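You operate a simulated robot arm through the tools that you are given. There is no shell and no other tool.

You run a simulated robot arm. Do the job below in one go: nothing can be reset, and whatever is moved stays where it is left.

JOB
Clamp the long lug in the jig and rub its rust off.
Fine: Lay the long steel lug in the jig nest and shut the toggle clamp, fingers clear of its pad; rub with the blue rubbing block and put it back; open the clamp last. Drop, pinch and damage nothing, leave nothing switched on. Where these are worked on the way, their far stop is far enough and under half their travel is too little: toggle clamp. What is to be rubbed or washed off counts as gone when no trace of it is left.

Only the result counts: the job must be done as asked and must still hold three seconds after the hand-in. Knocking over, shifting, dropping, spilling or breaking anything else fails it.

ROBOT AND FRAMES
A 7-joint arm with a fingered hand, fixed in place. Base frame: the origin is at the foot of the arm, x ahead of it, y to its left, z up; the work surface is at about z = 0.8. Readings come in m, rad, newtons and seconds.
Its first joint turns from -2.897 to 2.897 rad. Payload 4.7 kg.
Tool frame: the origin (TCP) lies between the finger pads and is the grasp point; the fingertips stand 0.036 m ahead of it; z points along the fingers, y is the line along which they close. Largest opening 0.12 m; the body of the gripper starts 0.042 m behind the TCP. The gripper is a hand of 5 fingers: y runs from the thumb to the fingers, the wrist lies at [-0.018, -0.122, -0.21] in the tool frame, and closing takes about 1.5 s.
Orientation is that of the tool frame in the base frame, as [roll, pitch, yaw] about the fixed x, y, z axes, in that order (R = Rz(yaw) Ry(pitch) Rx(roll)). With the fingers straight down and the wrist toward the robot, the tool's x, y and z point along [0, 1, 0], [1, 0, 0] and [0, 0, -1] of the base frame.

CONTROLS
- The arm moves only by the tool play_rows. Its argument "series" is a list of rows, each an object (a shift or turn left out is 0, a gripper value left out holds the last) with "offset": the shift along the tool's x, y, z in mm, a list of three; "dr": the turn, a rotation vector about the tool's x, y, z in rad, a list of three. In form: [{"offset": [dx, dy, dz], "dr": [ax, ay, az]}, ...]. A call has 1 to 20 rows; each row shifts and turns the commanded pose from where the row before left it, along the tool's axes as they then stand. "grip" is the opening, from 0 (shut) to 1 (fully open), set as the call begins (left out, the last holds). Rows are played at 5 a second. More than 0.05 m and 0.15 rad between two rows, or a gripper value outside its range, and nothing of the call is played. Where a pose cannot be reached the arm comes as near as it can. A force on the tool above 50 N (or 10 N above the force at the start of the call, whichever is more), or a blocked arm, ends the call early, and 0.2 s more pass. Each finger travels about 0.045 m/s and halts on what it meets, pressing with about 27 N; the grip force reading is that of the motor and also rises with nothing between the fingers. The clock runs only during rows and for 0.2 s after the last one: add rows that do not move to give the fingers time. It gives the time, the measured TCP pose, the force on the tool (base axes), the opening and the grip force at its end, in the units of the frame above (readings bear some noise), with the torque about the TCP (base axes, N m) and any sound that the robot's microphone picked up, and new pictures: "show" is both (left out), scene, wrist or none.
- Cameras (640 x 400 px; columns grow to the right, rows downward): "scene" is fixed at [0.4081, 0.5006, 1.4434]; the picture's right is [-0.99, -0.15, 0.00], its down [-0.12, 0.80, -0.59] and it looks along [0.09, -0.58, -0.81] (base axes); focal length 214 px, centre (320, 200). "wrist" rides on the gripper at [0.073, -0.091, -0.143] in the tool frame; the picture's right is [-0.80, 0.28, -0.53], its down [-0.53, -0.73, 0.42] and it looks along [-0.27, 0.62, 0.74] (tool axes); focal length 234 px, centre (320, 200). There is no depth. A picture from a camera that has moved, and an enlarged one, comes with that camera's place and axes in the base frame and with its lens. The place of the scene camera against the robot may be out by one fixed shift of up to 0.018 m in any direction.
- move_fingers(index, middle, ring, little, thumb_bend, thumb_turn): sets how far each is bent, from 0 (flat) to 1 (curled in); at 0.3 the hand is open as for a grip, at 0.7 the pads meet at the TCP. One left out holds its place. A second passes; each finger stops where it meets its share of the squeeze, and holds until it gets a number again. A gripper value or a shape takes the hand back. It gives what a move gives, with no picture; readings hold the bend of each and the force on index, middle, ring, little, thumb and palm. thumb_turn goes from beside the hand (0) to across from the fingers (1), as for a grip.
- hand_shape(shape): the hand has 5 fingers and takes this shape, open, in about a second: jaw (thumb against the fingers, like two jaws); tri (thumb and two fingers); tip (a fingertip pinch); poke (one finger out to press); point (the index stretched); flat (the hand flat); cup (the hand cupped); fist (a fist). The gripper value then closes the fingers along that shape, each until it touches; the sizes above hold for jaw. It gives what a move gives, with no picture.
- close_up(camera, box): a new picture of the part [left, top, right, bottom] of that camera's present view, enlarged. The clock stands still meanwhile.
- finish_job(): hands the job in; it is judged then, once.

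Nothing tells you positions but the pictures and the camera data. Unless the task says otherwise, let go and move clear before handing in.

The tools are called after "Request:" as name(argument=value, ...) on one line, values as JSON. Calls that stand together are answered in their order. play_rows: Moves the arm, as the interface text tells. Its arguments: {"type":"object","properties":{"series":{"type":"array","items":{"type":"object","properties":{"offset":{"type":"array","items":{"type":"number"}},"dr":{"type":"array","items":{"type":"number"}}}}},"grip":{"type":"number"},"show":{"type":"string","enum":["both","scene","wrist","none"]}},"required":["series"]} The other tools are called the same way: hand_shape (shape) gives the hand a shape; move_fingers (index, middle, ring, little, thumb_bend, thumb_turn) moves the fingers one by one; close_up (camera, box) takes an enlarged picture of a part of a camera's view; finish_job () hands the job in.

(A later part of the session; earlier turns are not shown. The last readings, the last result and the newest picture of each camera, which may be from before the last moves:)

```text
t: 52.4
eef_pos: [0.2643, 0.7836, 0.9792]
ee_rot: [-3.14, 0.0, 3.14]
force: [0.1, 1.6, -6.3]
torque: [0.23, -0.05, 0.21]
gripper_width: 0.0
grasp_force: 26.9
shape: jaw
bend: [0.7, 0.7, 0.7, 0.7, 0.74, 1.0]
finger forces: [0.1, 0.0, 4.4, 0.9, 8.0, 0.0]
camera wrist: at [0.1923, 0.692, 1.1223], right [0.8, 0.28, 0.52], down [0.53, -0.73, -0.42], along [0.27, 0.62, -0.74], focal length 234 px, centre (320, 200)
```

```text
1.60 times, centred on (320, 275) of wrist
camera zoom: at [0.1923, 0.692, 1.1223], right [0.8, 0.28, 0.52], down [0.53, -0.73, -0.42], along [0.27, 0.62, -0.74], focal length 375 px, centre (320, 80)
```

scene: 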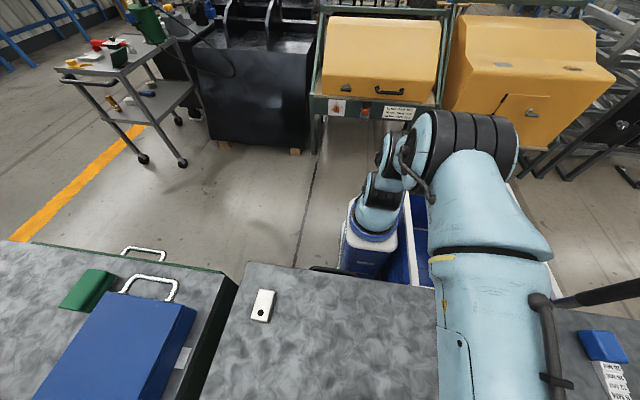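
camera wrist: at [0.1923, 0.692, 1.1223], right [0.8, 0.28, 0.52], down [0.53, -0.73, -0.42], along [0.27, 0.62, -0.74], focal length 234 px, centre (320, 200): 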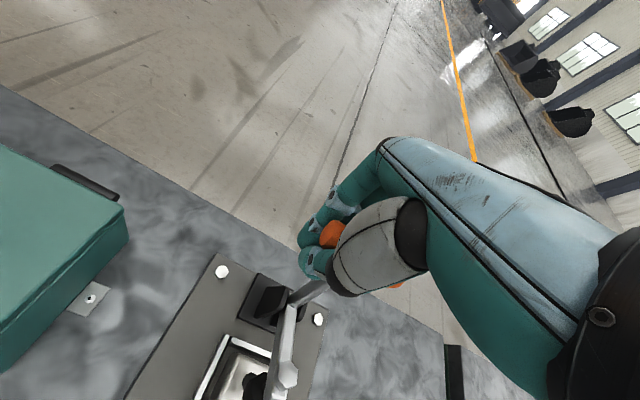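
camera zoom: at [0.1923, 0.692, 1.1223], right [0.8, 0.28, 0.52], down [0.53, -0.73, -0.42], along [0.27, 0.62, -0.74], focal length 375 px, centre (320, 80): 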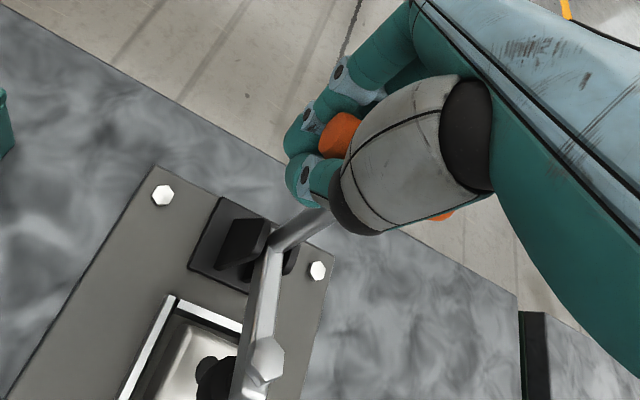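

The lever is at about 75° and the rod begins to bear on the ring finger. I'll loosen the fingers so they only push from behind for the rest.

Request:
play_rows(series=[{"offset": [0, 0, 0]}, {"offset": [0, 0, 0]}, {"offset": [0, 0, 0]}, {"offset": [0, 0, 0]}, {"offset": [0, 0, 0]}], grip=0.45)

Request:
close_up(camera="wrist", box=[200, 150, 440, 400])

```text
t: 53.6
eef_pos: [0.2638, 0.7825, 0.9797]
ee_rot: [3.141, 0.0, 3.139]
force: [1.4, -0.3, -0.2]
torque: [0.0, -0.01, 0.0]
gripper_width: 0.0536
grasp_force: 0.1
shape: jaw
bend: [0.74, 0.47, 0.44, 0.42, 0.72, 1.0]
finger forces: [0.1, 0.0, 0.0, 0.0, 0.0, 0.0]
camera wrist: at [0.1921, 0.6919, 1.1228], right [0.8, 0.28, 0.53], down [0.53, -0.73, -0.42], along [0.27, 0.62, -0.74], focal length 234 px, centre (320, 200)
```

scene: 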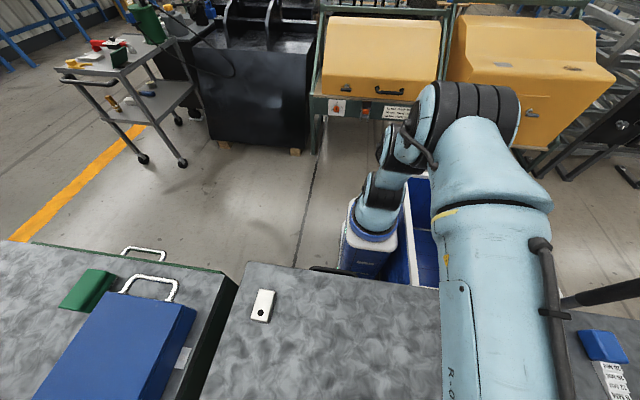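
wrist: 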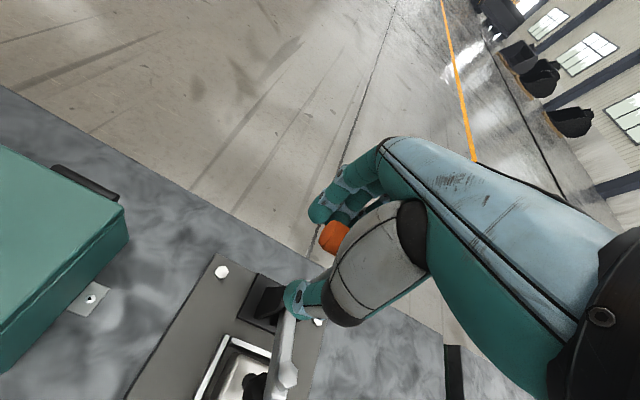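

```text
1.60 times, centred on (320, 275) of wrist
camera zoom: at [0.1921, 0.6919, 1.1228], right [0.8, 0.28, 0.53], down [0.53, -0.73, -0.42], along [0.27, 0.62, -0.74], focal length 375 px, centre (320, 80)
```

zoom: 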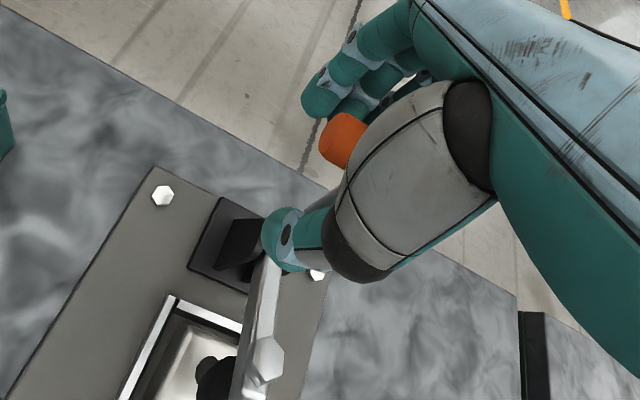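

Request:
play_rows(series=[{"offset": [0, -6, 0]}, {"offset": [0, -6, 0]}, {"offset": [0, -6, 0]}, {"offset": [0, -6, 0]}, {"offset": [0, -5, 0]}, {"offset": [0, -5, 0]}, {"offset": [0, 0, 0]}], show="wrist")

Request:
close_up(camera="wrist", box=[200, 150, 440, 400])

```text
t: 55.2
eef_pos: [0.2647, 0.7476, 0.9806]
ee_rot: [-3.141, 0.0, 3.139]
force: [-1.0, 2.3, 2.2]
torque: [0.08, -0.11, 0.13]
gripper_width: 0.0537
grasp_force: 0.0
shape: jaw
bend: [0.74, 0.47, 0.44, 0.42, 0.72, 1.0]
finger forces: [0.1, 0.0, 0.0, 2.1, 0.0, 0.0]
camera wrist: at [0.192, 0.6577, 1.1228], right [0.8, 0.28, 0.53], down [0.53, -0.73, -0.42], along [0.27, 0.62, -0.74], focal length 234 px, centre (320, 200)
```

wrist: 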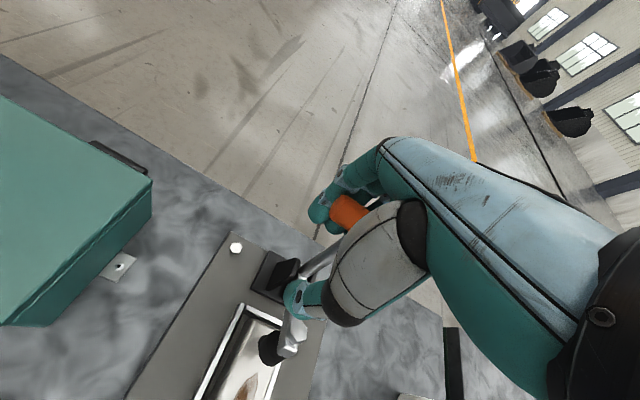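

```text
1.60 times, centred on (320, 275) of wrist
camera zoom: at [0.192, 0.6577, 1.1228], right [0.8, 0.28, 0.53], down [0.53, -0.73, -0.42], along [0.27, 0.62, -0.74], focal length 375 px, centre (320, 80)
```

zoom: 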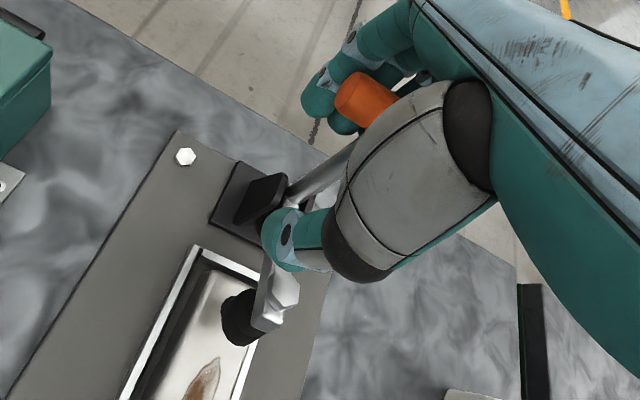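

Request:
play_rows(series=[{"offset": [0, -4, 0]}, {"offset": [0, -4, 0]}, {"offset": [0, -4, 0]}, {"offset": [0, 0, 0]}], show="wrist")

Request:
close_up(camera="wrist", box=[200, 150, 440, 400])

```text
t: 56.2
eef_pos: [0.2633, 0.7368, 0.9795]
ee_rot: [-3.14, -0.001, 3.139]
force: [0.0, 1.5, 0.8]
torque: [0.07, -0.05, 0.05]
gripper_width: 0.0535
grasp_force: 0.0
shape: jaw
bend: [0.74, 0.47, 0.44, 0.42, 0.72, 1.0]
finger forces: [0.0, 0.1, 0.1, 1.8, 0.0, 0.0]
camera wrist: at [0.1918, 0.6458, 1.1222], right [0.8, 0.28, 0.52], down [0.53, -0.73, -0.42], along [0.27, 0.62, -0.74], focal length 234 px, centre (320, 200)
```

wrist: 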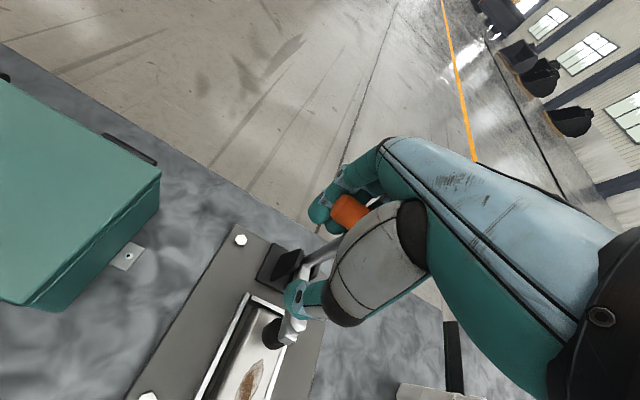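

```text
1.60 times, centred on (320, 275) of wrist
camera zoom: at [0.1918, 0.6458, 1.1222], right [0.8, 0.28, 0.52], down [0.53, -0.73, -0.42], along [0.27, 0.62, -0.74], focal length 375 px, centre (320, 80)
```

zoom: 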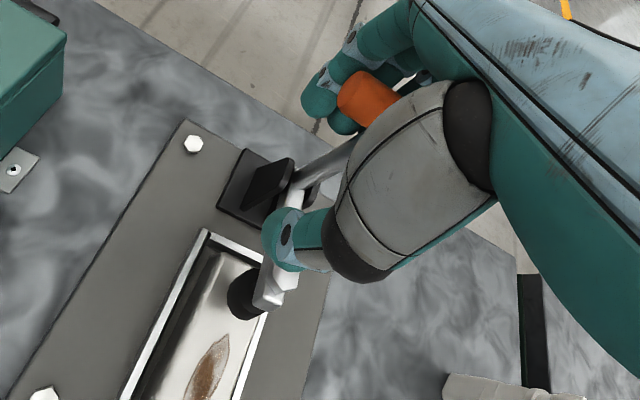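

Request:
play_rows(series=[{"offset": [0, -4, 0]}, {"offset": [0, -4, 0]}, {"offset": [0, -4, 0]}, {"offset": [0, 0, 0]}], show="wrist")

Request:
close_up(camera="wrist", box=[200, 150, 440, 400])

```text
t: 57.2
eef_pos: [0.2635, 0.7242, 0.9812]
ee_rot: [-3.141, 0.0, 3.14]
force: [-0.5, 1.7, 1.2]
torque: [0.03, -0.06, 0.07]
gripper_width: 0.0536
grasp_force: 0.1
shape: jaw
bend: [0.74, 0.47, 0.43, 0.42, 0.72, 1.0]
finger forces: [0.2, 0.0, 1.0, 0.7, 0.0, 0.0]
camera wrist: at [0.1921, 0.6339, 1.1225], right [0.8, 0.28, 0.53], down [0.53, -0.73, -0.42], along [0.27, 0.62, -0.74], focal length 234 px, centre (320, 200)
```

wrist: 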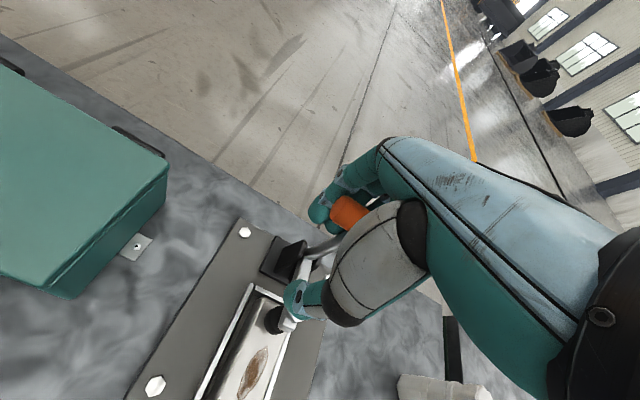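

```text
1.60 times, centred on (320, 275) of wrist
camera zoom: at [0.1921, 0.6339, 1.1225], right [0.8, 0.28, 0.53], down [0.53, -0.73, -0.42], along [0.27, 0.62, -0.74], focal length 375 px, centre (320, 80)
```

zoom: 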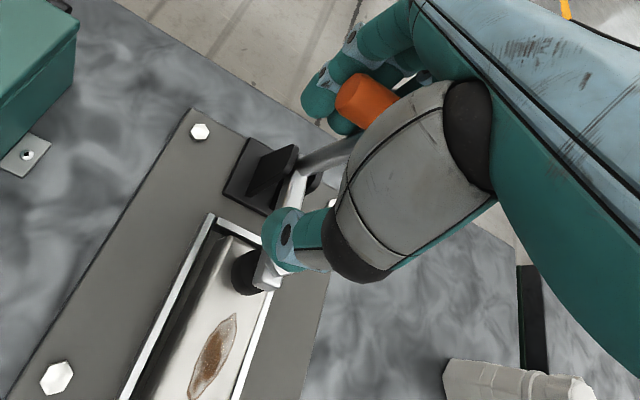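

Request:
play_rows(series=[{"offset": [0, -3, 0]}, {"offset": [0, -3, 0]}, {"offset": [0, 0, 0]}], show="none")

Request:
play_rows(series=[{"offset": [0, -3, 0]}, {"offset": [0, -3, 0]}, {"offset": [0, 0, 0]}], show="wrist")

Request:
close_up(camera="wrist", box=[200, 150, 440, 400])

```text
t: 58.0
eef_pos: [0.2641, 0.7188, 0.9797]
ee_rot: [-3.14, -0.001, 3.14]
force: [1.0, 2.1, 0.8]
torque: [0.05, -0.04, 0.06]
gripper_width: 0.0536
grasp_force: 0.0
shape: jaw
bend: [0.74, 0.47, 0.43, 0.42, 0.72, 1.0]
finger forces: [0.1, 0.2, 1.6, 0.2, 0.1, 0.0]
```

```text
t: 58.8
eef_pos: [0.2639, 0.7129, 0.9796]
ee_rot: [3.141, 0.001, 3.139]
force: [-0.7, 3.5, 0.9]
torque: [0.15, -0.01, 0.15]
gripper_width: 0.0541
grasp_force: 0.1
shape: jaw
bend: [0.74, 0.46, 0.42, 0.42, 0.72, 1.0]
finger forces: [0.0, 0.9, 3.1, 0.4, 0.0, 0.1]
camera wrist: at [0.1921, 0.622, 1.1226], right [0.8, 0.28, 0.53], down [0.53, -0.73, -0.42], along [0.27, 0.62, -0.74], focal length 234 px, centre (320, 200)
```

wrist: 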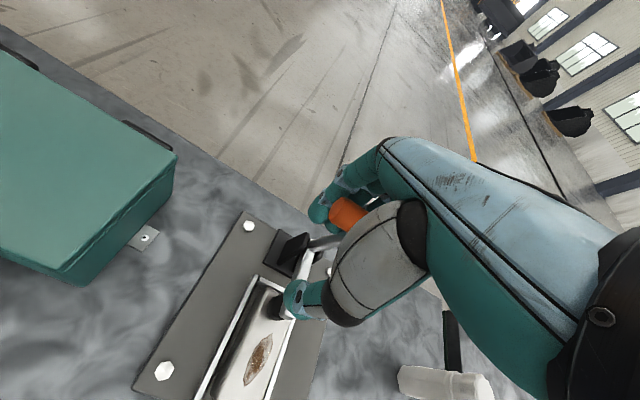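

```text
1.60 times, centred on (320, 275) of wrist
camera zoom: at [0.1921, 0.622, 1.1226], right [0.8, 0.28, 0.53], down [0.53, -0.73, -0.42], along [0.27, 0.62, -0.74], focal length 375 px, centre (320, 80)
```

zoom: 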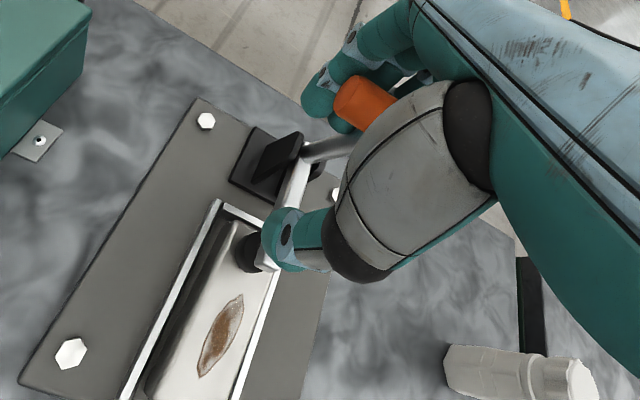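

Request:
play_rows(series=[{"offset": [0, -3, 0]}, {"offset": [0, -3, 0]}, {"offset": [0, 0, 0]}], show="none")

Request:
play_rows(series=[{"offset": [0, -3, 0]}, {"offset": [0, -3, 0]}, {"offset": [0, 0, 0]}], show="wrist")

Request:
close_up(camera="wrist", box=[200, 150, 440, 400])

```text
t: 59.6
eef_pos: [0.2649, 0.7062, 0.98]
ee_rot: [-3.14, -0.002, 3.14]
force: [-0.6, 11.0, 1.1]
torque: [0.16, 0.03, 0.43]
gripper_width: 0.0545
grasp_force: 0.1
shape: jaw
bend: [0.74, 0.46, 0.4, 0.42, 0.72, 1.0]
finger forces: [0.0, 2.0, 5.5, 3.7, 0.1, 0.0]
```

```text
t: 60.4
eef_pos: [0.2647, 0.7015, 0.979]
ee_rot: [-3.14, 0.0, 3.141]
force: [0.0, 25.4, 1.6]
torque: [0.17, 0.05, 0.84]
gripper_width: 0.0562
grasp_force: 0.1
shape: jaw
bend: [0.74, 0.45, 0.38, 0.41, 0.72, 1.0]
finger forces: [2.9, 3.3, 8.5, 9.6, 0.0, 0.1]
camera wrist: at [0.1916, 0.6106, 1.1224], right [0.8, 0.28, 0.53], down [0.53, -0.73, -0.42], along [0.27, 0.62, -0.74], focal length 234 px, centre (320, 200)
```

wrist: 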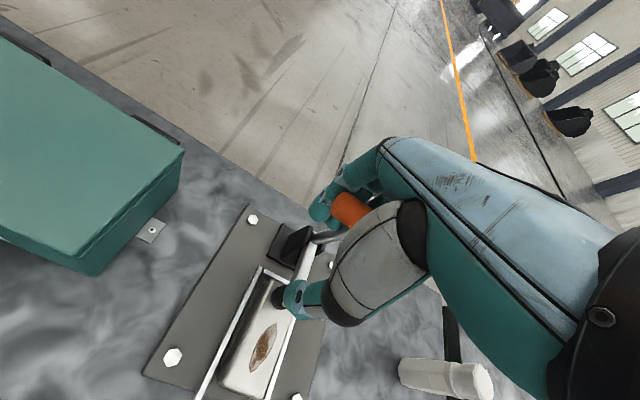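

```text
1.60 times, centred on (320, 275) of wrist
camera zoom: at [0.1916, 0.6106, 1.1224], right [0.8, 0.28, 0.53], down [0.53, -0.73, -0.42], along [0.27, 0.62, -0.74], focal length 375 px, centre (320, 80)
```

zoom: 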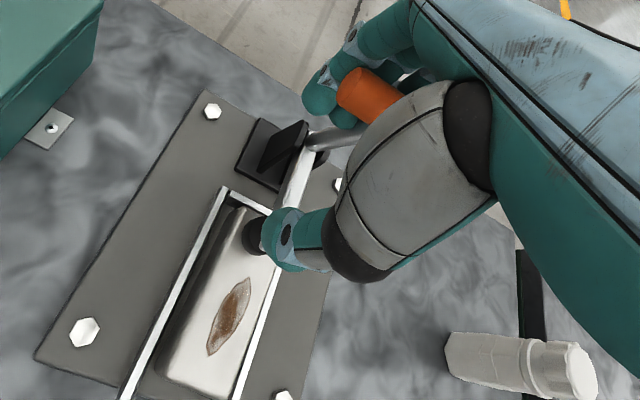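

The push now meets firm resistance (25 N) with the pad down on the lug's hole end. I'll ease off and see whether the lever stays.

Request:
play_rows(series=[{"offset": [0, 4, 0]}, {"offset": [0, 4, 0]}, {"offset": [0, 4, 0]}, {"offset": [0, 0, 0]}], show="wrist")

Request:
close_up(camera="wrist", box=[200, 150, 440, 400])

```text
t: 61.4
eef_pos: [0.2646, 0.7131, 0.979]
ee_rot: [-3.14, 0.0, 3.14]
force: [0.0, 0.7, 0.4]
torque: [-0.01, -0.03, 0.04]
gripper_width: 0.0538
grasp_force: 0.1
shape: jaw
bend: [0.74, 0.47, 0.43, 0.42, 0.72, 1.0]
finger forces: [0.0, 0.3, 1.3, 0.0, 0.0, 0.1]
camera wrist: at [0.1921, 0.6217, 1.1221], right [0.8, 0.28, 0.52], down [0.53, -0.73, -0.42], along [0.27, 0.62, -0.74], focal length 234 px, centre (320, 200)
```

wrist: 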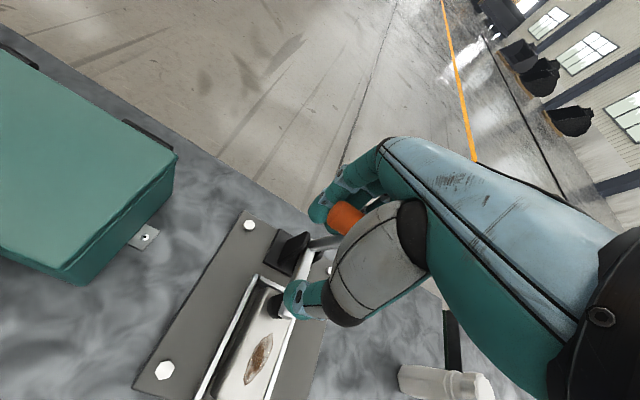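

```text
1.60 times, centred on (320, 275) of wrist
camera zoom: at [0.1921, 0.6217, 1.1221], right [0.8, 0.28, 0.52], down [0.53, -0.73, -0.42], along [0.27, 0.62, -0.74], focal length 375 px, centre (320, 80)
```

zoom: 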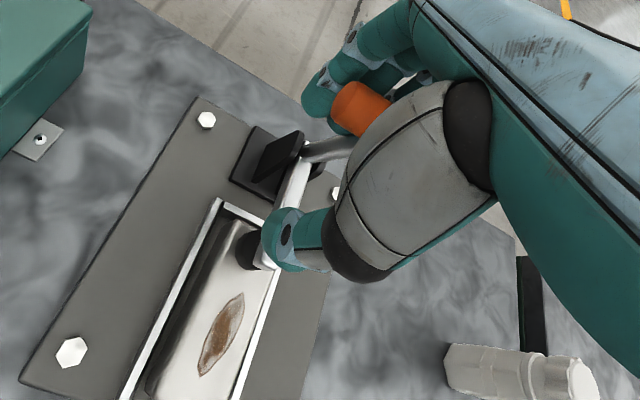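

Request:
play_rows(series=[{"offset": [0, 5, 0]}, {"offset": [0, 6, 0]}, {"offset": [0, 0, 0]}], show="wrist")

Request:
close_up(camera="wrist", box=[200, 150, 440, 400])

```text
t: 62.2
eef_pos: [0.264, 0.7232, 0.9796]
ee_rot: [3.141, 0.002, 3.141]
force: [0.0, -0.5, -0.4]
torque: [0.03, 0.02, 0.0]
gripper_width: 0.0537
grasp_force: 0.1
shape: jaw
bend: [0.74, 0.47, 0.44, 0.42, 0.72, 1.0]
finger forces: [0.0, 0.0, 0.2, 0.0, 0.0, 0.1]
camera wrist: at [0.1916, 0.6329, 1.1222], right [0.8, 0.28, 0.53], down [0.53, -0.73, -0.42], along [0.27, 0.62, -0.74], focal length 234 px, centre (320, 200)
```

wrist: 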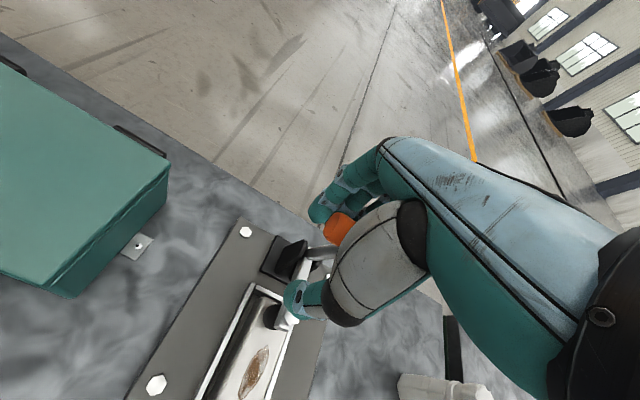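

```text
1.60 times, centred on (320, 275) of wrist
camera zoom: at [0.1916, 0.6329, 1.1222], right [0.8, 0.28, 0.53], down [0.53, -0.73, -0.42], along [0.27, 0.62, -0.74], focal length 375 px, centre (320, 80)
```

zoom: 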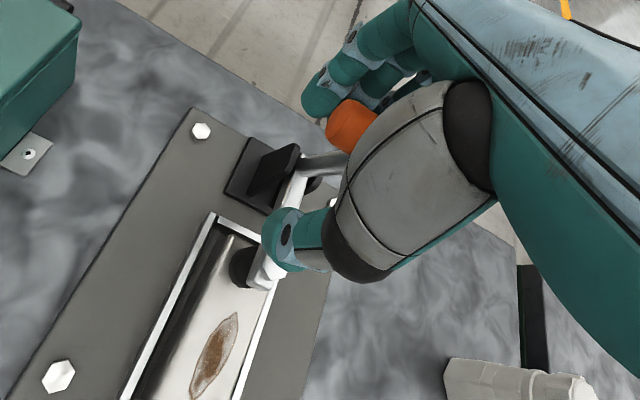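

The lever stays shut after I let off. I'll rise clear and go back to the earlier viewing spot over the blue block to check the clamp from the side.

Request:
play_rows(series=[{"offset": [0, 0, -20]}, {"offset": [0, 0, -40]}, {"offset": [0, 0, -40]}, {"offset": [29, -37, 0]}, {"offset": [29, -37, 0]}, {"offset": [29, -37, 0]}, {"offset": [29, -37, 0]}, {"offset": [29, -37, 0]}, {"offset": [29, -37, 0]}, {"offset": [29, -37, 0]}, {"offset": [0, 0, 0]}], show="wrist")

Request:
play_rows(series=[{"dr": [0, 0, 0.1428]}, {"dr": [0, 0, 0.1428]}, {"dr": [0, 0, 0.1428]}, {"dr": [0, 0, 0.1428]}, {"dr": [0, 0, 0.1428]}, {"dr": [0, 0, 0.1428]}, {"dr": [0, 0, 0.1428]}, {"dr": [0, 0, 0.1428]}, {"dr": [0, 0, 0.1428]}, {"dr": [0, 0, 0.1428]}, {"dr": [0, 0, 0.1428]}, {"offset": [0, 0, 40]}, {"offset": [0, 0, 40]}, {"offset": [0, 0, 40]}, {"offset": [0, 0, 25]}, {"offset": [0, 0, 0]}])

Request:
close_up(camera="wrist", box=[100, 0, 300, 140])

```text
t: 64.6
eef_pos: [0.0592, 0.4626, 1.0808]
ee_rot: [3.141, -0.001, 3.14]
force: [-1.0, 0.1, 1.2]
torque: [0.0, 0.0, 0.0]
gripper_width: 0.0537
grasp_force: 0.0
shape: jaw
bend: [0.74, 0.47, 0.44, 0.42, 0.72, 1.0]
finger forces: [0.0, 0.0, 0.0, 0.0, 0.0, 0.0]
camera wrist: at [-0.0113, 0.3725, 1.2234], right [0.8, 0.28, 0.53], down [0.53, -0.73, -0.42], along [0.27, 0.62, -0.74], focal length 234 px, centre (320, 200)
```

wrist: 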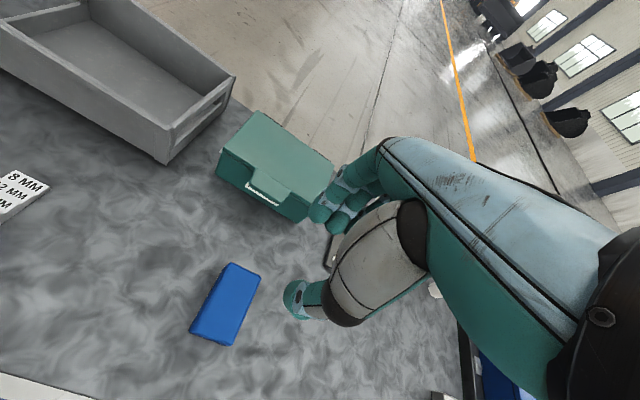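

```text
t: 68.0
eef_pos: [0.0607, 0.465, 0.9356]
ee_rot: [-3.141, 0.001, 1.569]
force: [0.7, 0.1, -0.5]
torque: [0.0, 0.0, -0.04]
gripper_width: 0.054
grasp_force: 0.1
shape: jaw
bend: [0.74, 0.47, 0.44, 0.42, 0.72, 1.0]
finger forces: [0.1, 0.0, 0.1, 0.1, 0.1, 0.0]
camera wrist: at [-0.0298, 0.5381, 1.0774], right [0.28, -0.8, 0.52], down [-0.73, -0.53, -0.42], along [0.62, -0.27, -0.74], focal length 234 px, centre (320, 200)
```

scene: 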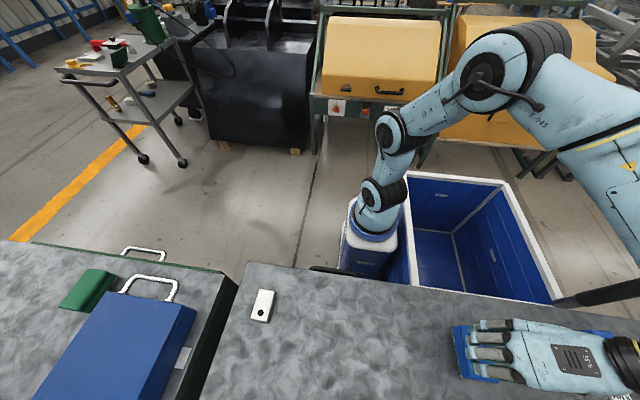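
wrist: 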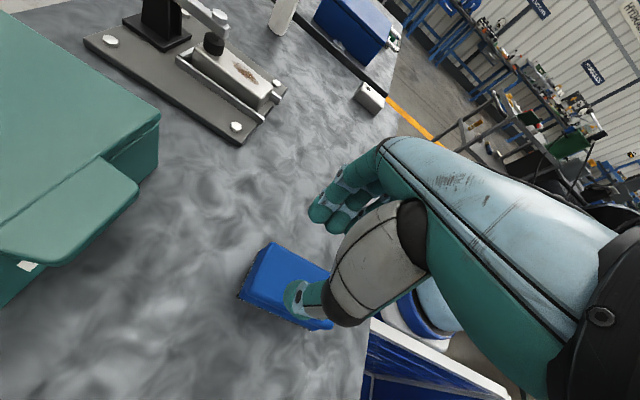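

```text
2.86 times, centred on (200, 70) of wrist
camera zoom: at [-0.0298, 0.5381, 1.0774], right [0.28, -0.8, 0.52], down [-0.73, -0.53, -0.42], along [0.62, -0.27, -0.74], focal length 669 px, centre (663, 571)
```

zoom: 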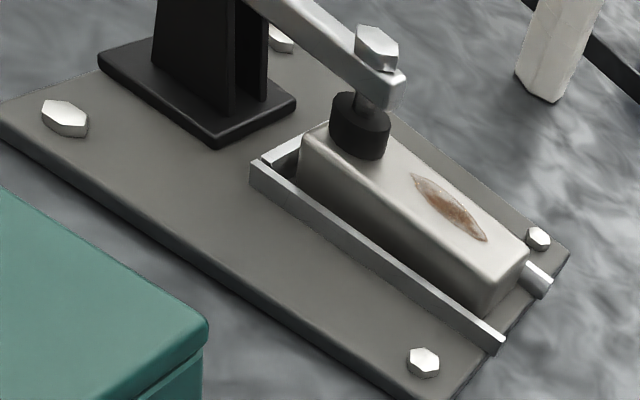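

The clamp is shut: the pad presses on the lug's hole end, with its near edge at y≈0.670, and the rust spans y 0.611–0.656 in the open. Now I'll look at the blue block unobstructed.

Request:
play_rows(series=[{"offset": [-40, 17, -6]}, {"offset": [-40, 17, -6]}, {"offset": [0, 0, 0]}], show="wrist")

Request:
close_up(camera="wrist", box=[100, 180, 340, 390])

```text
t: 68.8
eef_pos: [0.0955, 0.3853, 0.9484]
ee_rot: [-3.141, -0.001, 1.57]
force: [0.8, -0.2, 0.5]
torque: [0.01, 0.01, 0.0]
gripper_width: 0.054
grasp_force: 0.0
shape: jaw
bend: [0.74, 0.47, 0.44, 0.42, 0.72, 1.0]
finger forces: [0.1, 0.0, 0.1, 0.0, 0.0, 0.0]
camera wrist: at [0.0037, 0.4584, 1.0903], right [0.28, -0.8, 0.53], down [-0.73, -0.53, -0.42], along [0.62, -0.27, -0.74], focal length 234 px, centre (320, 200)
```

wrist: 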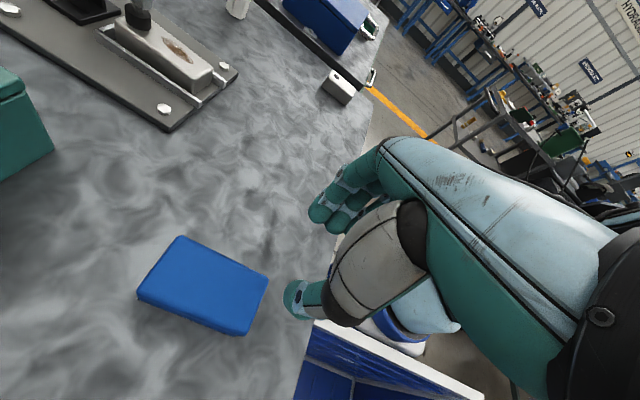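

```text
1.90 times, centred on (220, 285) of wrist
camera zoom: at [0.0037, 0.4584, 1.0903], right [0.28, -0.8, 0.53], down [-0.73, -0.53, -0.42], along [0.62, -0.27, -0.74], focal length 446 px, centre (510, 38)
```

zoom: 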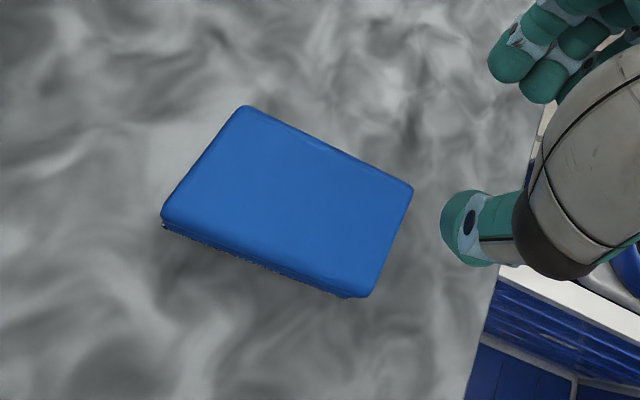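

The block measures about 55 × 97 × 40 mm, centred at (0.0535, 0.4385). I'll open wider, go above it, and come down with thumb and fingers along its long sides.

Request:
play_rows(series=[{"offset": [32.3, -21, 0]}, {"offset": [32.3, -21, 0]}, {"offset": [0, 0, 20]}, {"offset": [0, 0, 20]}, {"offset": [0, 0, 0]}, {"offset": [0, 0, 0]}], grip=0.68)

Request:
close_up(camera="wrist", box=[200, 150, 440, 360])

Request:
close_up(camera="scene", box=[410, 290, 560, 400])

```text
t: 70.2
eef_pos: [0.0525, 0.4489, 0.9079]
ee_rot: [-3.141, 0.0, 1.572]
force: [-0.7, -0.4, 0.8]
torque: [-0.02, 0.03, 0.04]
gripper_width: 0.0813
grasp_force: 0.0
shape: jaw
bend: [0.27, 0.38, 0.35, 0.35, 0.61, 1.0]
finger forces: [0.1, 0.0, 0.0, 0.0, 0.0, 0.0]
camera wrist: at [-0.0378, 0.5222, 1.0501], right [0.28, -0.8, 0.53], down [-0.73, -0.53, -0.42], along [0.62, -0.27, -0.74], focal length 234 px, centre (320, 200)
```

scene: 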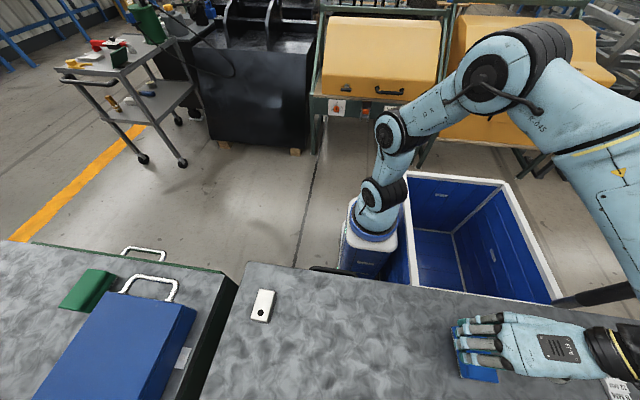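
wrist: 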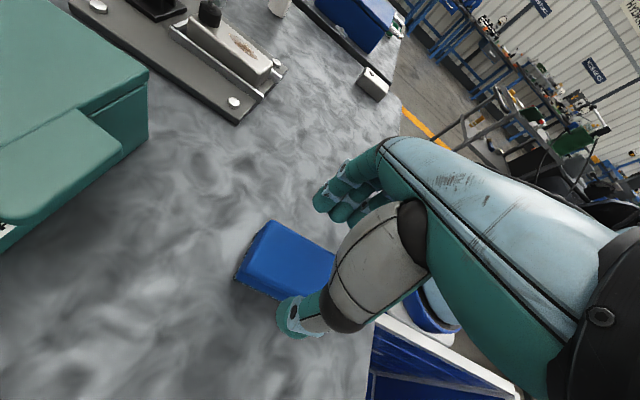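

```text
1.90 times, centred on (320, 255) of wrist
camera zoom: at [-0.0378, 0.5222, 1.0501], right [0.28, -0.8, 0.53], down [-0.73, -0.53, -0.42], along [0.62, -0.27, -0.74], focal length 446 px, centre (320, 95)
```

zoom: 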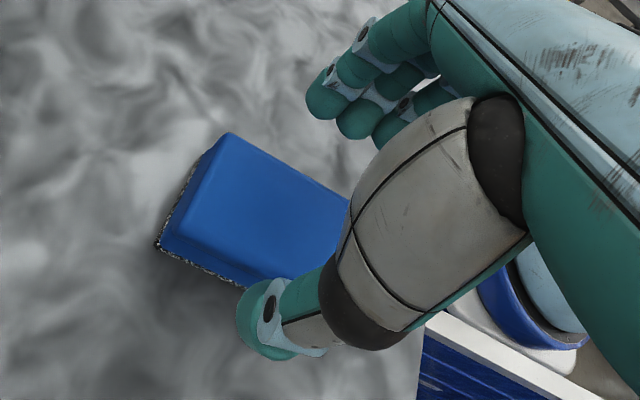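

```text
3.64 times, centred on (485, 345) of scene
camera zoom: at [0.4081, 0.5006, 1.4434], right [-0.99, -0.15, 0.0], down [-0.12, 0.8, -0.59], along [0.09, -0.58, -0.81], focal length 780 px, centre (-280, -327)
```

zoom: 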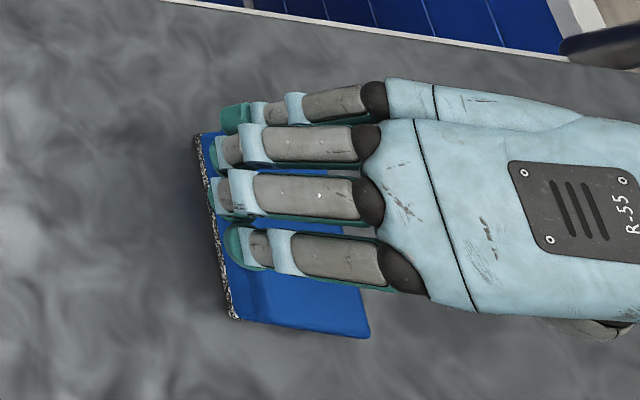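

Request:
play_rows(series=[{"offset": [0, 1, 14]}, {"offset": [0, 0, 14]}, {"offset": [0, 0, 14]}, {"offset": [0, 0, 14]}, {"offset": [0, 0, 0]}], show="wrist")

Request:
close_up(camera="wrist", box=[200, 150, 440, 360])

```text
t: 71.4
eef_pos: [0.0541, 0.4498, 0.8512]
ee_rot: [3.141, -0.001, 1.572]
force: [0.6, 0.0, -0.7]
torque: [-0.03, -0.03, -0.03]
gripper_width: 0.0812
grasp_force: 0.1
shape: jaw
bend: [0.27, 0.38, 0.35, 0.35, 0.61, 1.0]
finger forces: [0.0, 0.0, 0.0, 0.1, 0.0, 0.0]
camera wrist: at [-0.0371, 0.5224, 0.9936], right [0.28, -0.8, 0.53], down [-0.73, -0.53, -0.42], along [0.62, -0.27, -0.74], focal length 234 px, centre (320, 200)
```

wrist: 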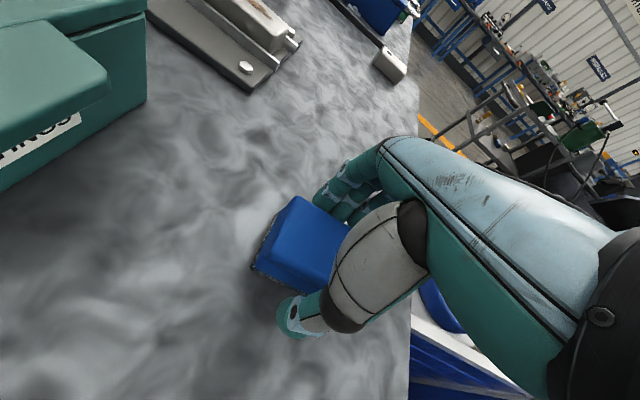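

```text
1.90 times, centred on (320, 255) of wrist
camera zoom: at [-0.0371, 0.5224, 0.9936], right [0.28, -0.8, 0.53], down [-0.73, -0.53, -0.42], along [0.62, -0.27, -0.74], focal length 446 px, centre (320, 95)
```

zoom: 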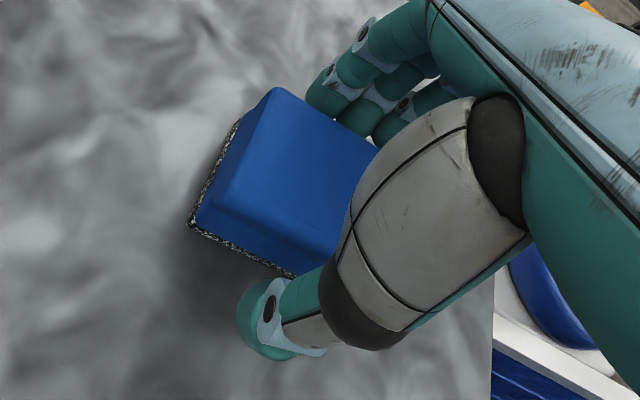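

No contact so far. I'll close on the block.

Request:
play_rows(series=[{"offset": [0, 0, 0]}, {"offset": [0, 0, 0]}, {"offset": [0, 0, 0]}, {"offset": [0, 0, 0]}, {"offset": [0, 0, 0]}, {"offset": [0, 0, 0]}], grip=0)

Request:
close_up(camera="wrist", box=[200, 150, 440, 360])

```text
t: 72.8
eef_pos: [0.0535, 0.4486, 0.8513]
ee_rot: [-3.141, -0.001, 1.571]
force: [-0.1, -0.4, 0.3]
torque: [0.01, -0.04, -0.01]
gripper_width: 0.0522
grasp_force: 26.1
shape: jaw
bend: [0.74, 0.48, 0.46, 0.46, 0.72, 1.0]
finger forces: [13.3, 6.6, 3.1, 1.5, 24.3, 0.0]
camera wrist: at [-0.0371, 0.5225, 0.9939], right [0.28, -0.8, 0.53], down [-0.73, -0.53, -0.42], along [0.62, -0.27, -0.74], focal length 234 px, centre (320, 200)
```

scene: 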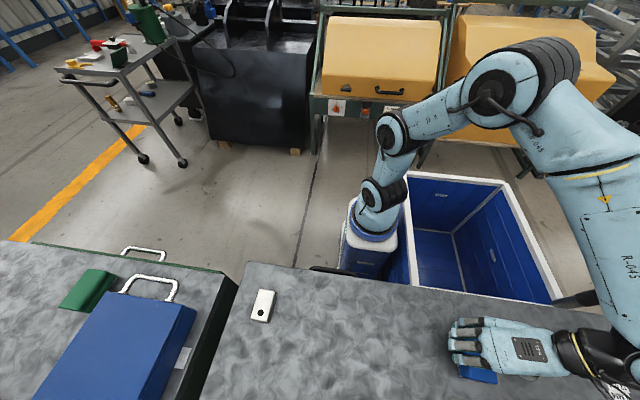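
wrist: 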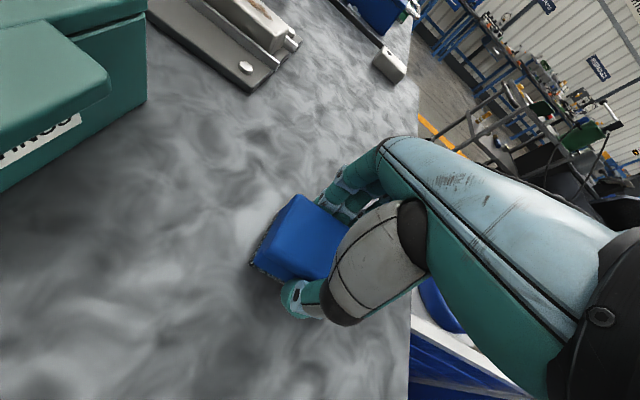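

```text
1.90 times, centred on (320, 255) of wrist
camera zoom: at [-0.0371, 0.5225, 0.9939], right [0.28, -0.8, 0.53], down [-0.73, -0.53, -0.42], along [0.62, -0.27, -0.74], focal length 446 px, centre (320, 95)
```

zoom: 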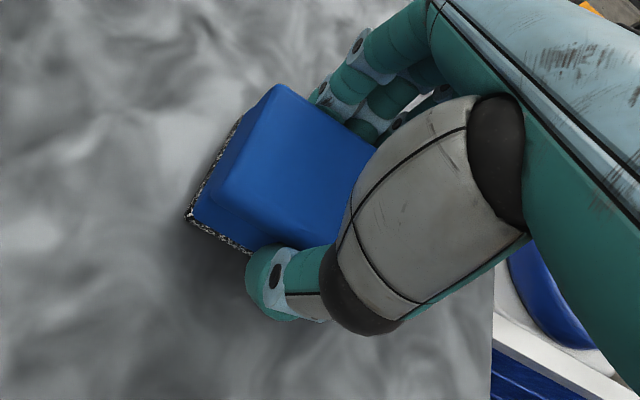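

The block is gripped (52 mm wide, thumb 24 N). I'll lift it gently, then carry it high over to the front of the jig.

Request:
play_rows(series=[{"offset": [0, 0, -4]}, {"offset": [0, 0, -8]}, {"offset": [0, 0, -20]}, {"offset": [0, 0, -40]}, {"offset": [0, 0, -40]}, {"offset": [0, 0, -37]}, {"offset": [18, 40, 0]}, {"offset": [18, 40, 0]}, {"offset": [18, 40, 0]}, {"offset": [18, 40, 0]}, {"offset": [18, 40, 0]}, {"offset": [18, 39, 0]}, {"offset": [0, 0, 0]}])

Request:
close_up(camera="wrist", box=[120, 60, 440, 340])

```text
t: 75.6
eef_pos: [0.294, 0.5582, 0.9998]
ee_rot: [3.141, 0.0, 1.571]
force: [0.2, -0.1, -2.3]
torque: [0.03, 0.0, 0.02]
gripper_width: 0.0522
grasp_force: 27.1
shape: jaw
bend: [0.74, 0.48, 0.47, 0.46, 0.72, 0.99]
finger forces: [13.6, 6.5, 3.2, 1.5, 24.8, 0.1]
camera wrist: at [0.2032, 0.6307, 1.1433], right [0.28, -0.8, 0.53], down [-0.73, -0.53, -0.42], along [0.62, -0.27, -0.74], focal length 234 px, centre (320, 200)
```

scene: 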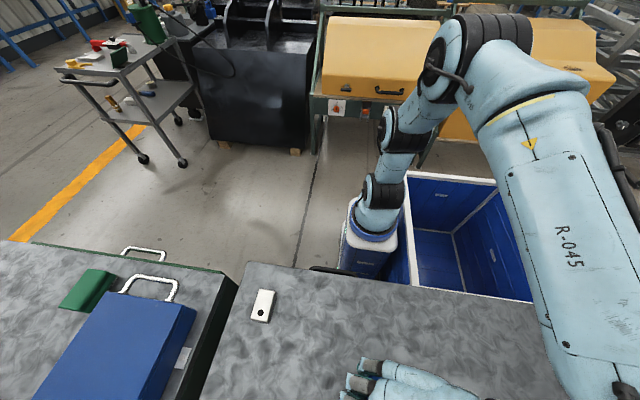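
wrist: 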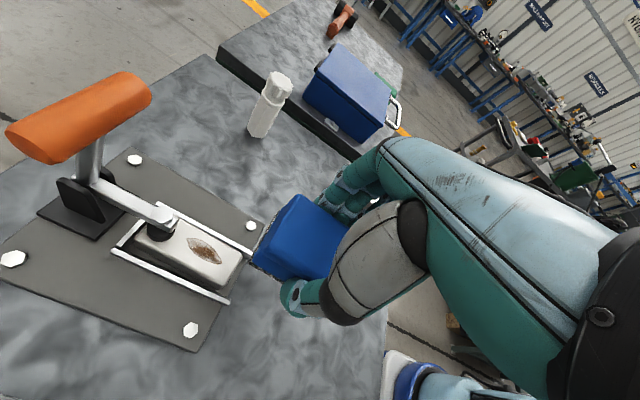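

```text
1.43 times, centred on (280, 200) of wrist
camera zoom: at [0.2032, 0.6307, 1.1433], right [0.28, -0.8, 0.53], down [-0.73, -0.53, -0.42], along [0.62, -0.27, -0.74], focal length 334 px, centre (377, 200)
```

zoom: 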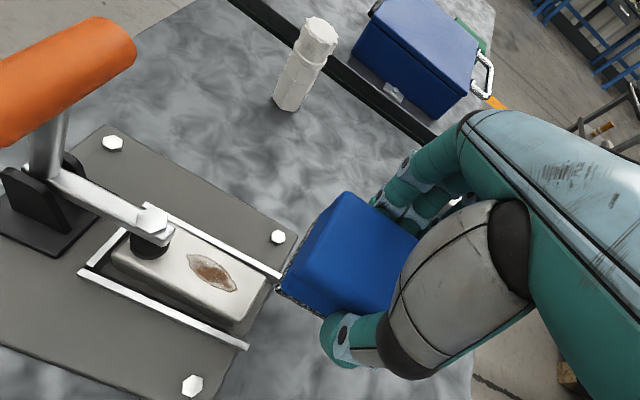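

The handle stands at (0.728, 0.988), well away from the hand's path, and the rust spans y 0.609–0.657 around x 0.293. I'll bring the block over the lug just above its surface, staying clear of the clamp.

Request:
play_rows(series=[{"offset": [12, 0, 20]}, {"offset": [12, 0, 20]}, {"offset": [13, 0, 20]}, {"offset": [0, 0, 20]}, {"offset": [0, 0, 14]}, {"offset": [0, 0, 0]}])

Request:
close_up(camera="wrist", box=[120, 60, 440, 340])

```text
t: 77.0
eef_pos: [0.2933, 0.5949, 0.9055]
ee_rot: [3.141, 0.0, 1.57]
force: [-0.3, 0.3, -1.4]
torque: [0.02, -0.01, 0.0]
gripper_width: 0.0521
grasp_force: 27.2
shape: jaw
bend: [0.74, 0.48, 0.47, 0.46, 0.72, 0.99]
finger forces: [13.8, 6.5, 3.2, 1.5, 24.6, 0.1]
camera wrist: at [0.2024, 0.6676, 1.0483], right [0.28, -0.8, 0.53], down [-0.73, -0.53, -0.42], along [0.62, -0.27, -0.74], focal length 234 px, centre (320, 200)
```

scene: 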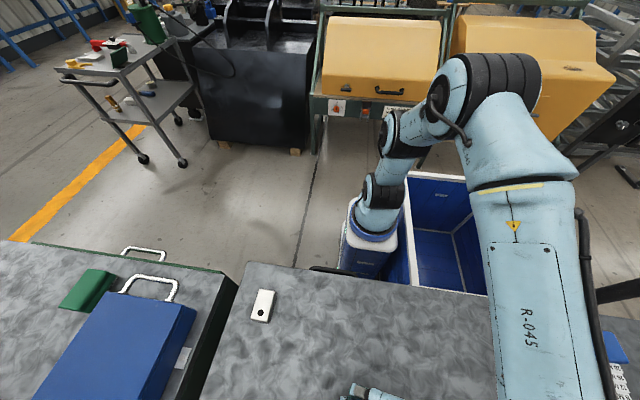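
wrist: 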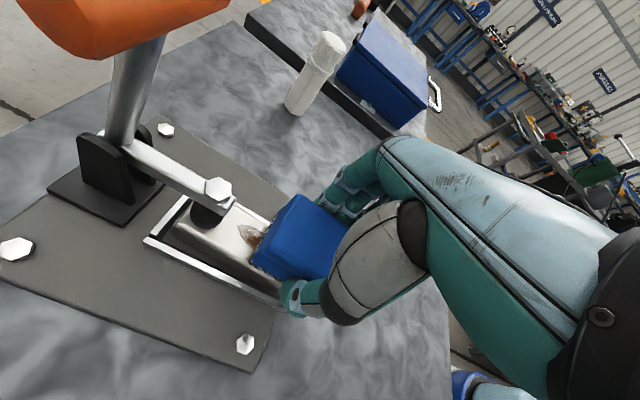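

```text
1.43 times, centred on (280, 200) of wrist
camera zoom: at [0.2024, 0.6676, 1.0483], right [0.28, -0.8, 0.53], down [-0.73, -0.53, -0.42], along [0.62, -0.27, -0.74], focal length 334 px, centre (377, 200)
```

zoom: 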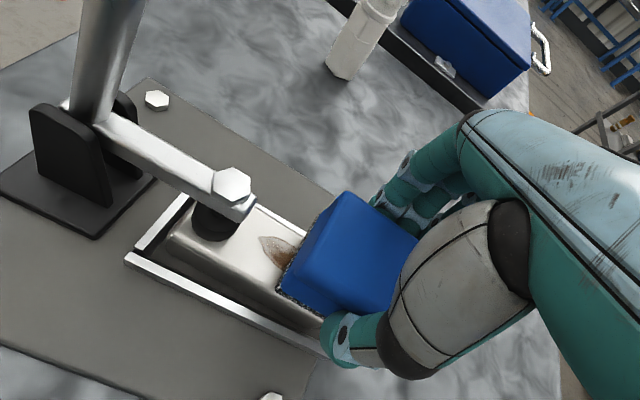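

Request:
play_rows(series=[{"offset": [0, 0, 5]}, {"offset": [0, 0, 4]}, {"offset": [0, 0, 0]}], show="none")

Request:
play_rows(series=[{"offset": [0, 0, 2]}, {"offset": [0, 0, 0]}], show="none")

Request:
play_rows(series=[{"offset": [0, 0, 2]}, {"offset": [0, 0, 0]}], show="none")

```text
t: 77.8
eef_pos: [0.2922, 0.5954, 0.8972]
ee_rot: [-3.141, 0.001, 1.572]
force: [-0.2, -0.5, -2.2]
torque: [0.01, 0.01, 0.01]
gripper_width: 0.0523
grasp_force: 26.6
shape: jaw
bend: [0.74, 0.48, 0.47, 0.46, 0.72, 0.99]
finger forces: [13.7, 6.4, 3.1, 1.5, 24.7, 0.1]
```

```text
t: 78.4
eef_pos: [0.2931, 0.5937, 0.8964]
ee_rot: [3.141, 0.0, 1.572]
force: [0.0, 0.2, 0.6]
torque: [0.0, 0.04, -0.01]
gripper_width: 0.0522
grasp_force: 27.0
shape: jaw
bend: [0.74, 0.48, 0.47, 0.46, 0.72, 0.99]
finger forces: [13.8, 6.6, 3.2, 1.5, 24.9, 0.0]
```

```text
t: 79.0
eef_pos: [0.2931, 0.595, 0.8943]
ee_rot: [-3.141, -0.001, 1.57]
force: [0.5, -1.5, 12.6]
torque: [-0.06, 0.06, 0.01]
gripper_width: 0.0527
grasp_force: 27.0
shape: jaw
bend: [0.74, 0.48, 0.47, 0.46, 0.72, 0.99]
finger forces: [14.4, 7.4, 3.6, 1.7, 26.4, 0.0]
```

The block presses on the lug with about 13 N. I'll make the first rubbing strokes along y, stopping short of the clamp arm.

Request:
play_rows(series=[{"offset": [8, 0, 0]}, {"offset": [8, 0, 0]}, {"offset": [8, 0, 0]}, {"offset": [0, 0, 0]}])

Request:
close_up(camera="wrist", box=[160, 60, 380, 300])

```text
t: 80.0
eef_pos: [0.2919, 0.6175, 0.8941]
ee_rot: [3.141, 0.0, 1.569]
force: [0.9, -15.0, 19.6]
torque: [-0.57, -0.06, -0.08]
gripper_width: 0.053
grasp_force: 27.4
shape: jaw
bend: [0.74, 0.48, 0.45, 0.45, 0.72, 1.0]
finger forces: [14.1, 8.7, 4.0, 2.4, 28.6, 0.0]
camera wrist: at [0.2023, 0.6905, 1.0364], right [0.28, -0.8, 0.53], down [-0.73, -0.53, -0.43], along [0.62, -0.27, -0.74], focal length 234 px, centre (320, 200)
```

scene: 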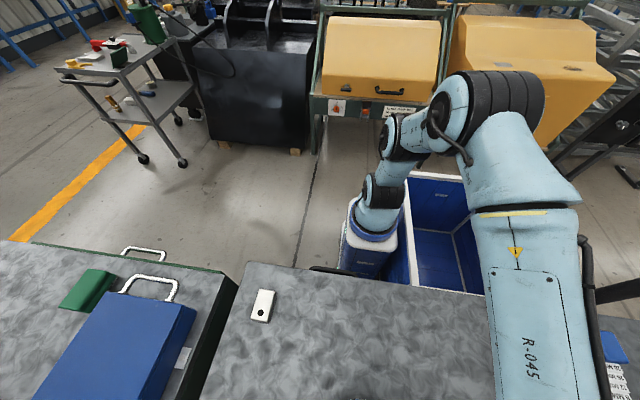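
wrist: 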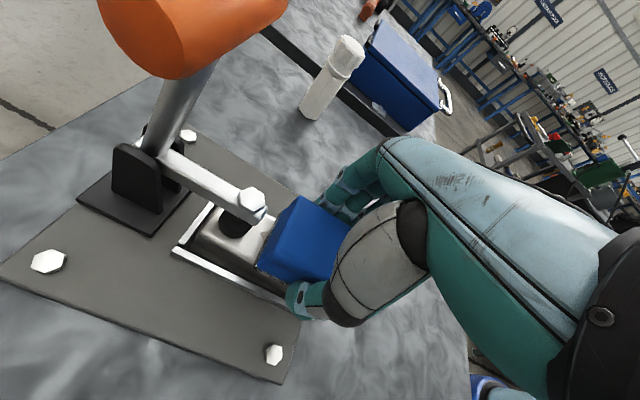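

```text
1.67 times, centred on (270, 180) of wrist
camera zoom: at [0.2023, 0.6905, 1.0364], right [0.28, -0.8, 0.53], down [-0.73, -0.53, -0.43], along [0.62, -0.27, -0.74], focal length 390 px, centre (403, 233)
```

zoom: 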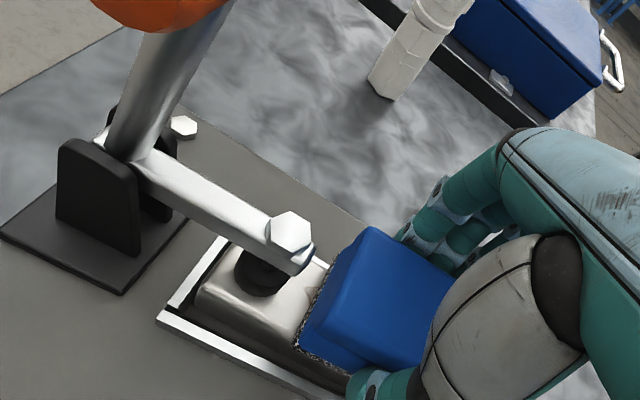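

The block follows with some drag, its near edge about 12 mm from the clamp arm. I'll ease the pressure a touch and extend the stroke by 5 mm to cover the rust's far tip, then stroke back.

Request:
play_rows(series=[{"offset": [2, 0, -0.8]}, {"offset": [3, 0, 0]}, {"offset": [0, 0, 0]}], show="wrist")

Request:
close_up(camera="wrist", box=[200, 130, 340, 300])

```text
t: 80.8
eef_pos: [0.2934, 0.623, 0.8942]
ee_rot: [-3.141, -0.001, 1.57]
force: [0.0, -11.6, 11.5]
torque: [-0.39, -0.04, 0.01]
gripper_width: 0.0531
grasp_force: 26.2
shape: jaw
bend: [0.74, 0.48, 0.45, 0.45, 0.72, 1.0]
finger forces: [14.1, 8.5, 3.6, 2.1, 28.0, 0.0]
camera wrist: at [0.2022, 0.6956, 1.0367], right [0.28, -0.8, 0.53], down [-0.73, -0.53, -0.42], along [0.62, -0.27, -0.74], focal length 234 px, centre (320, 200)
```

wrist: 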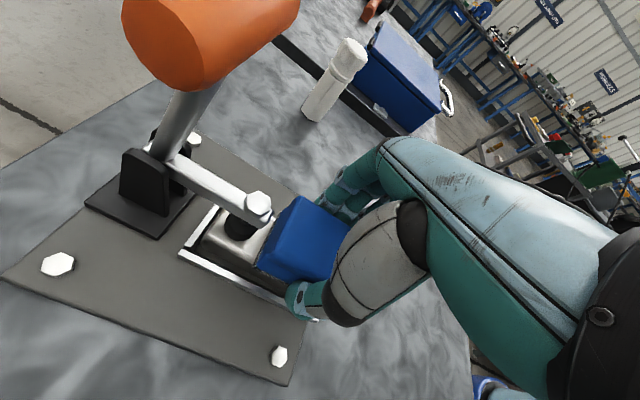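

```text
2.35 times, centred on (270, 215) of wrist
camera zoom: at [0.2022, 0.6956, 1.0367], right [0.28, -0.8, 0.53], down [-0.73, -0.53, -0.42], along [0.62, -0.27, -0.74], focal length 551 px, centre (438, 165)
```

zoom: 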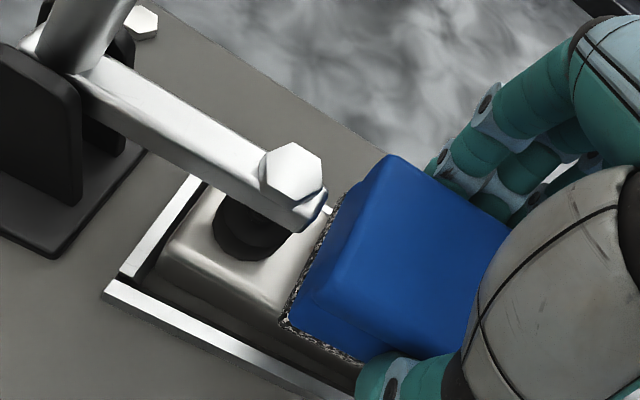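

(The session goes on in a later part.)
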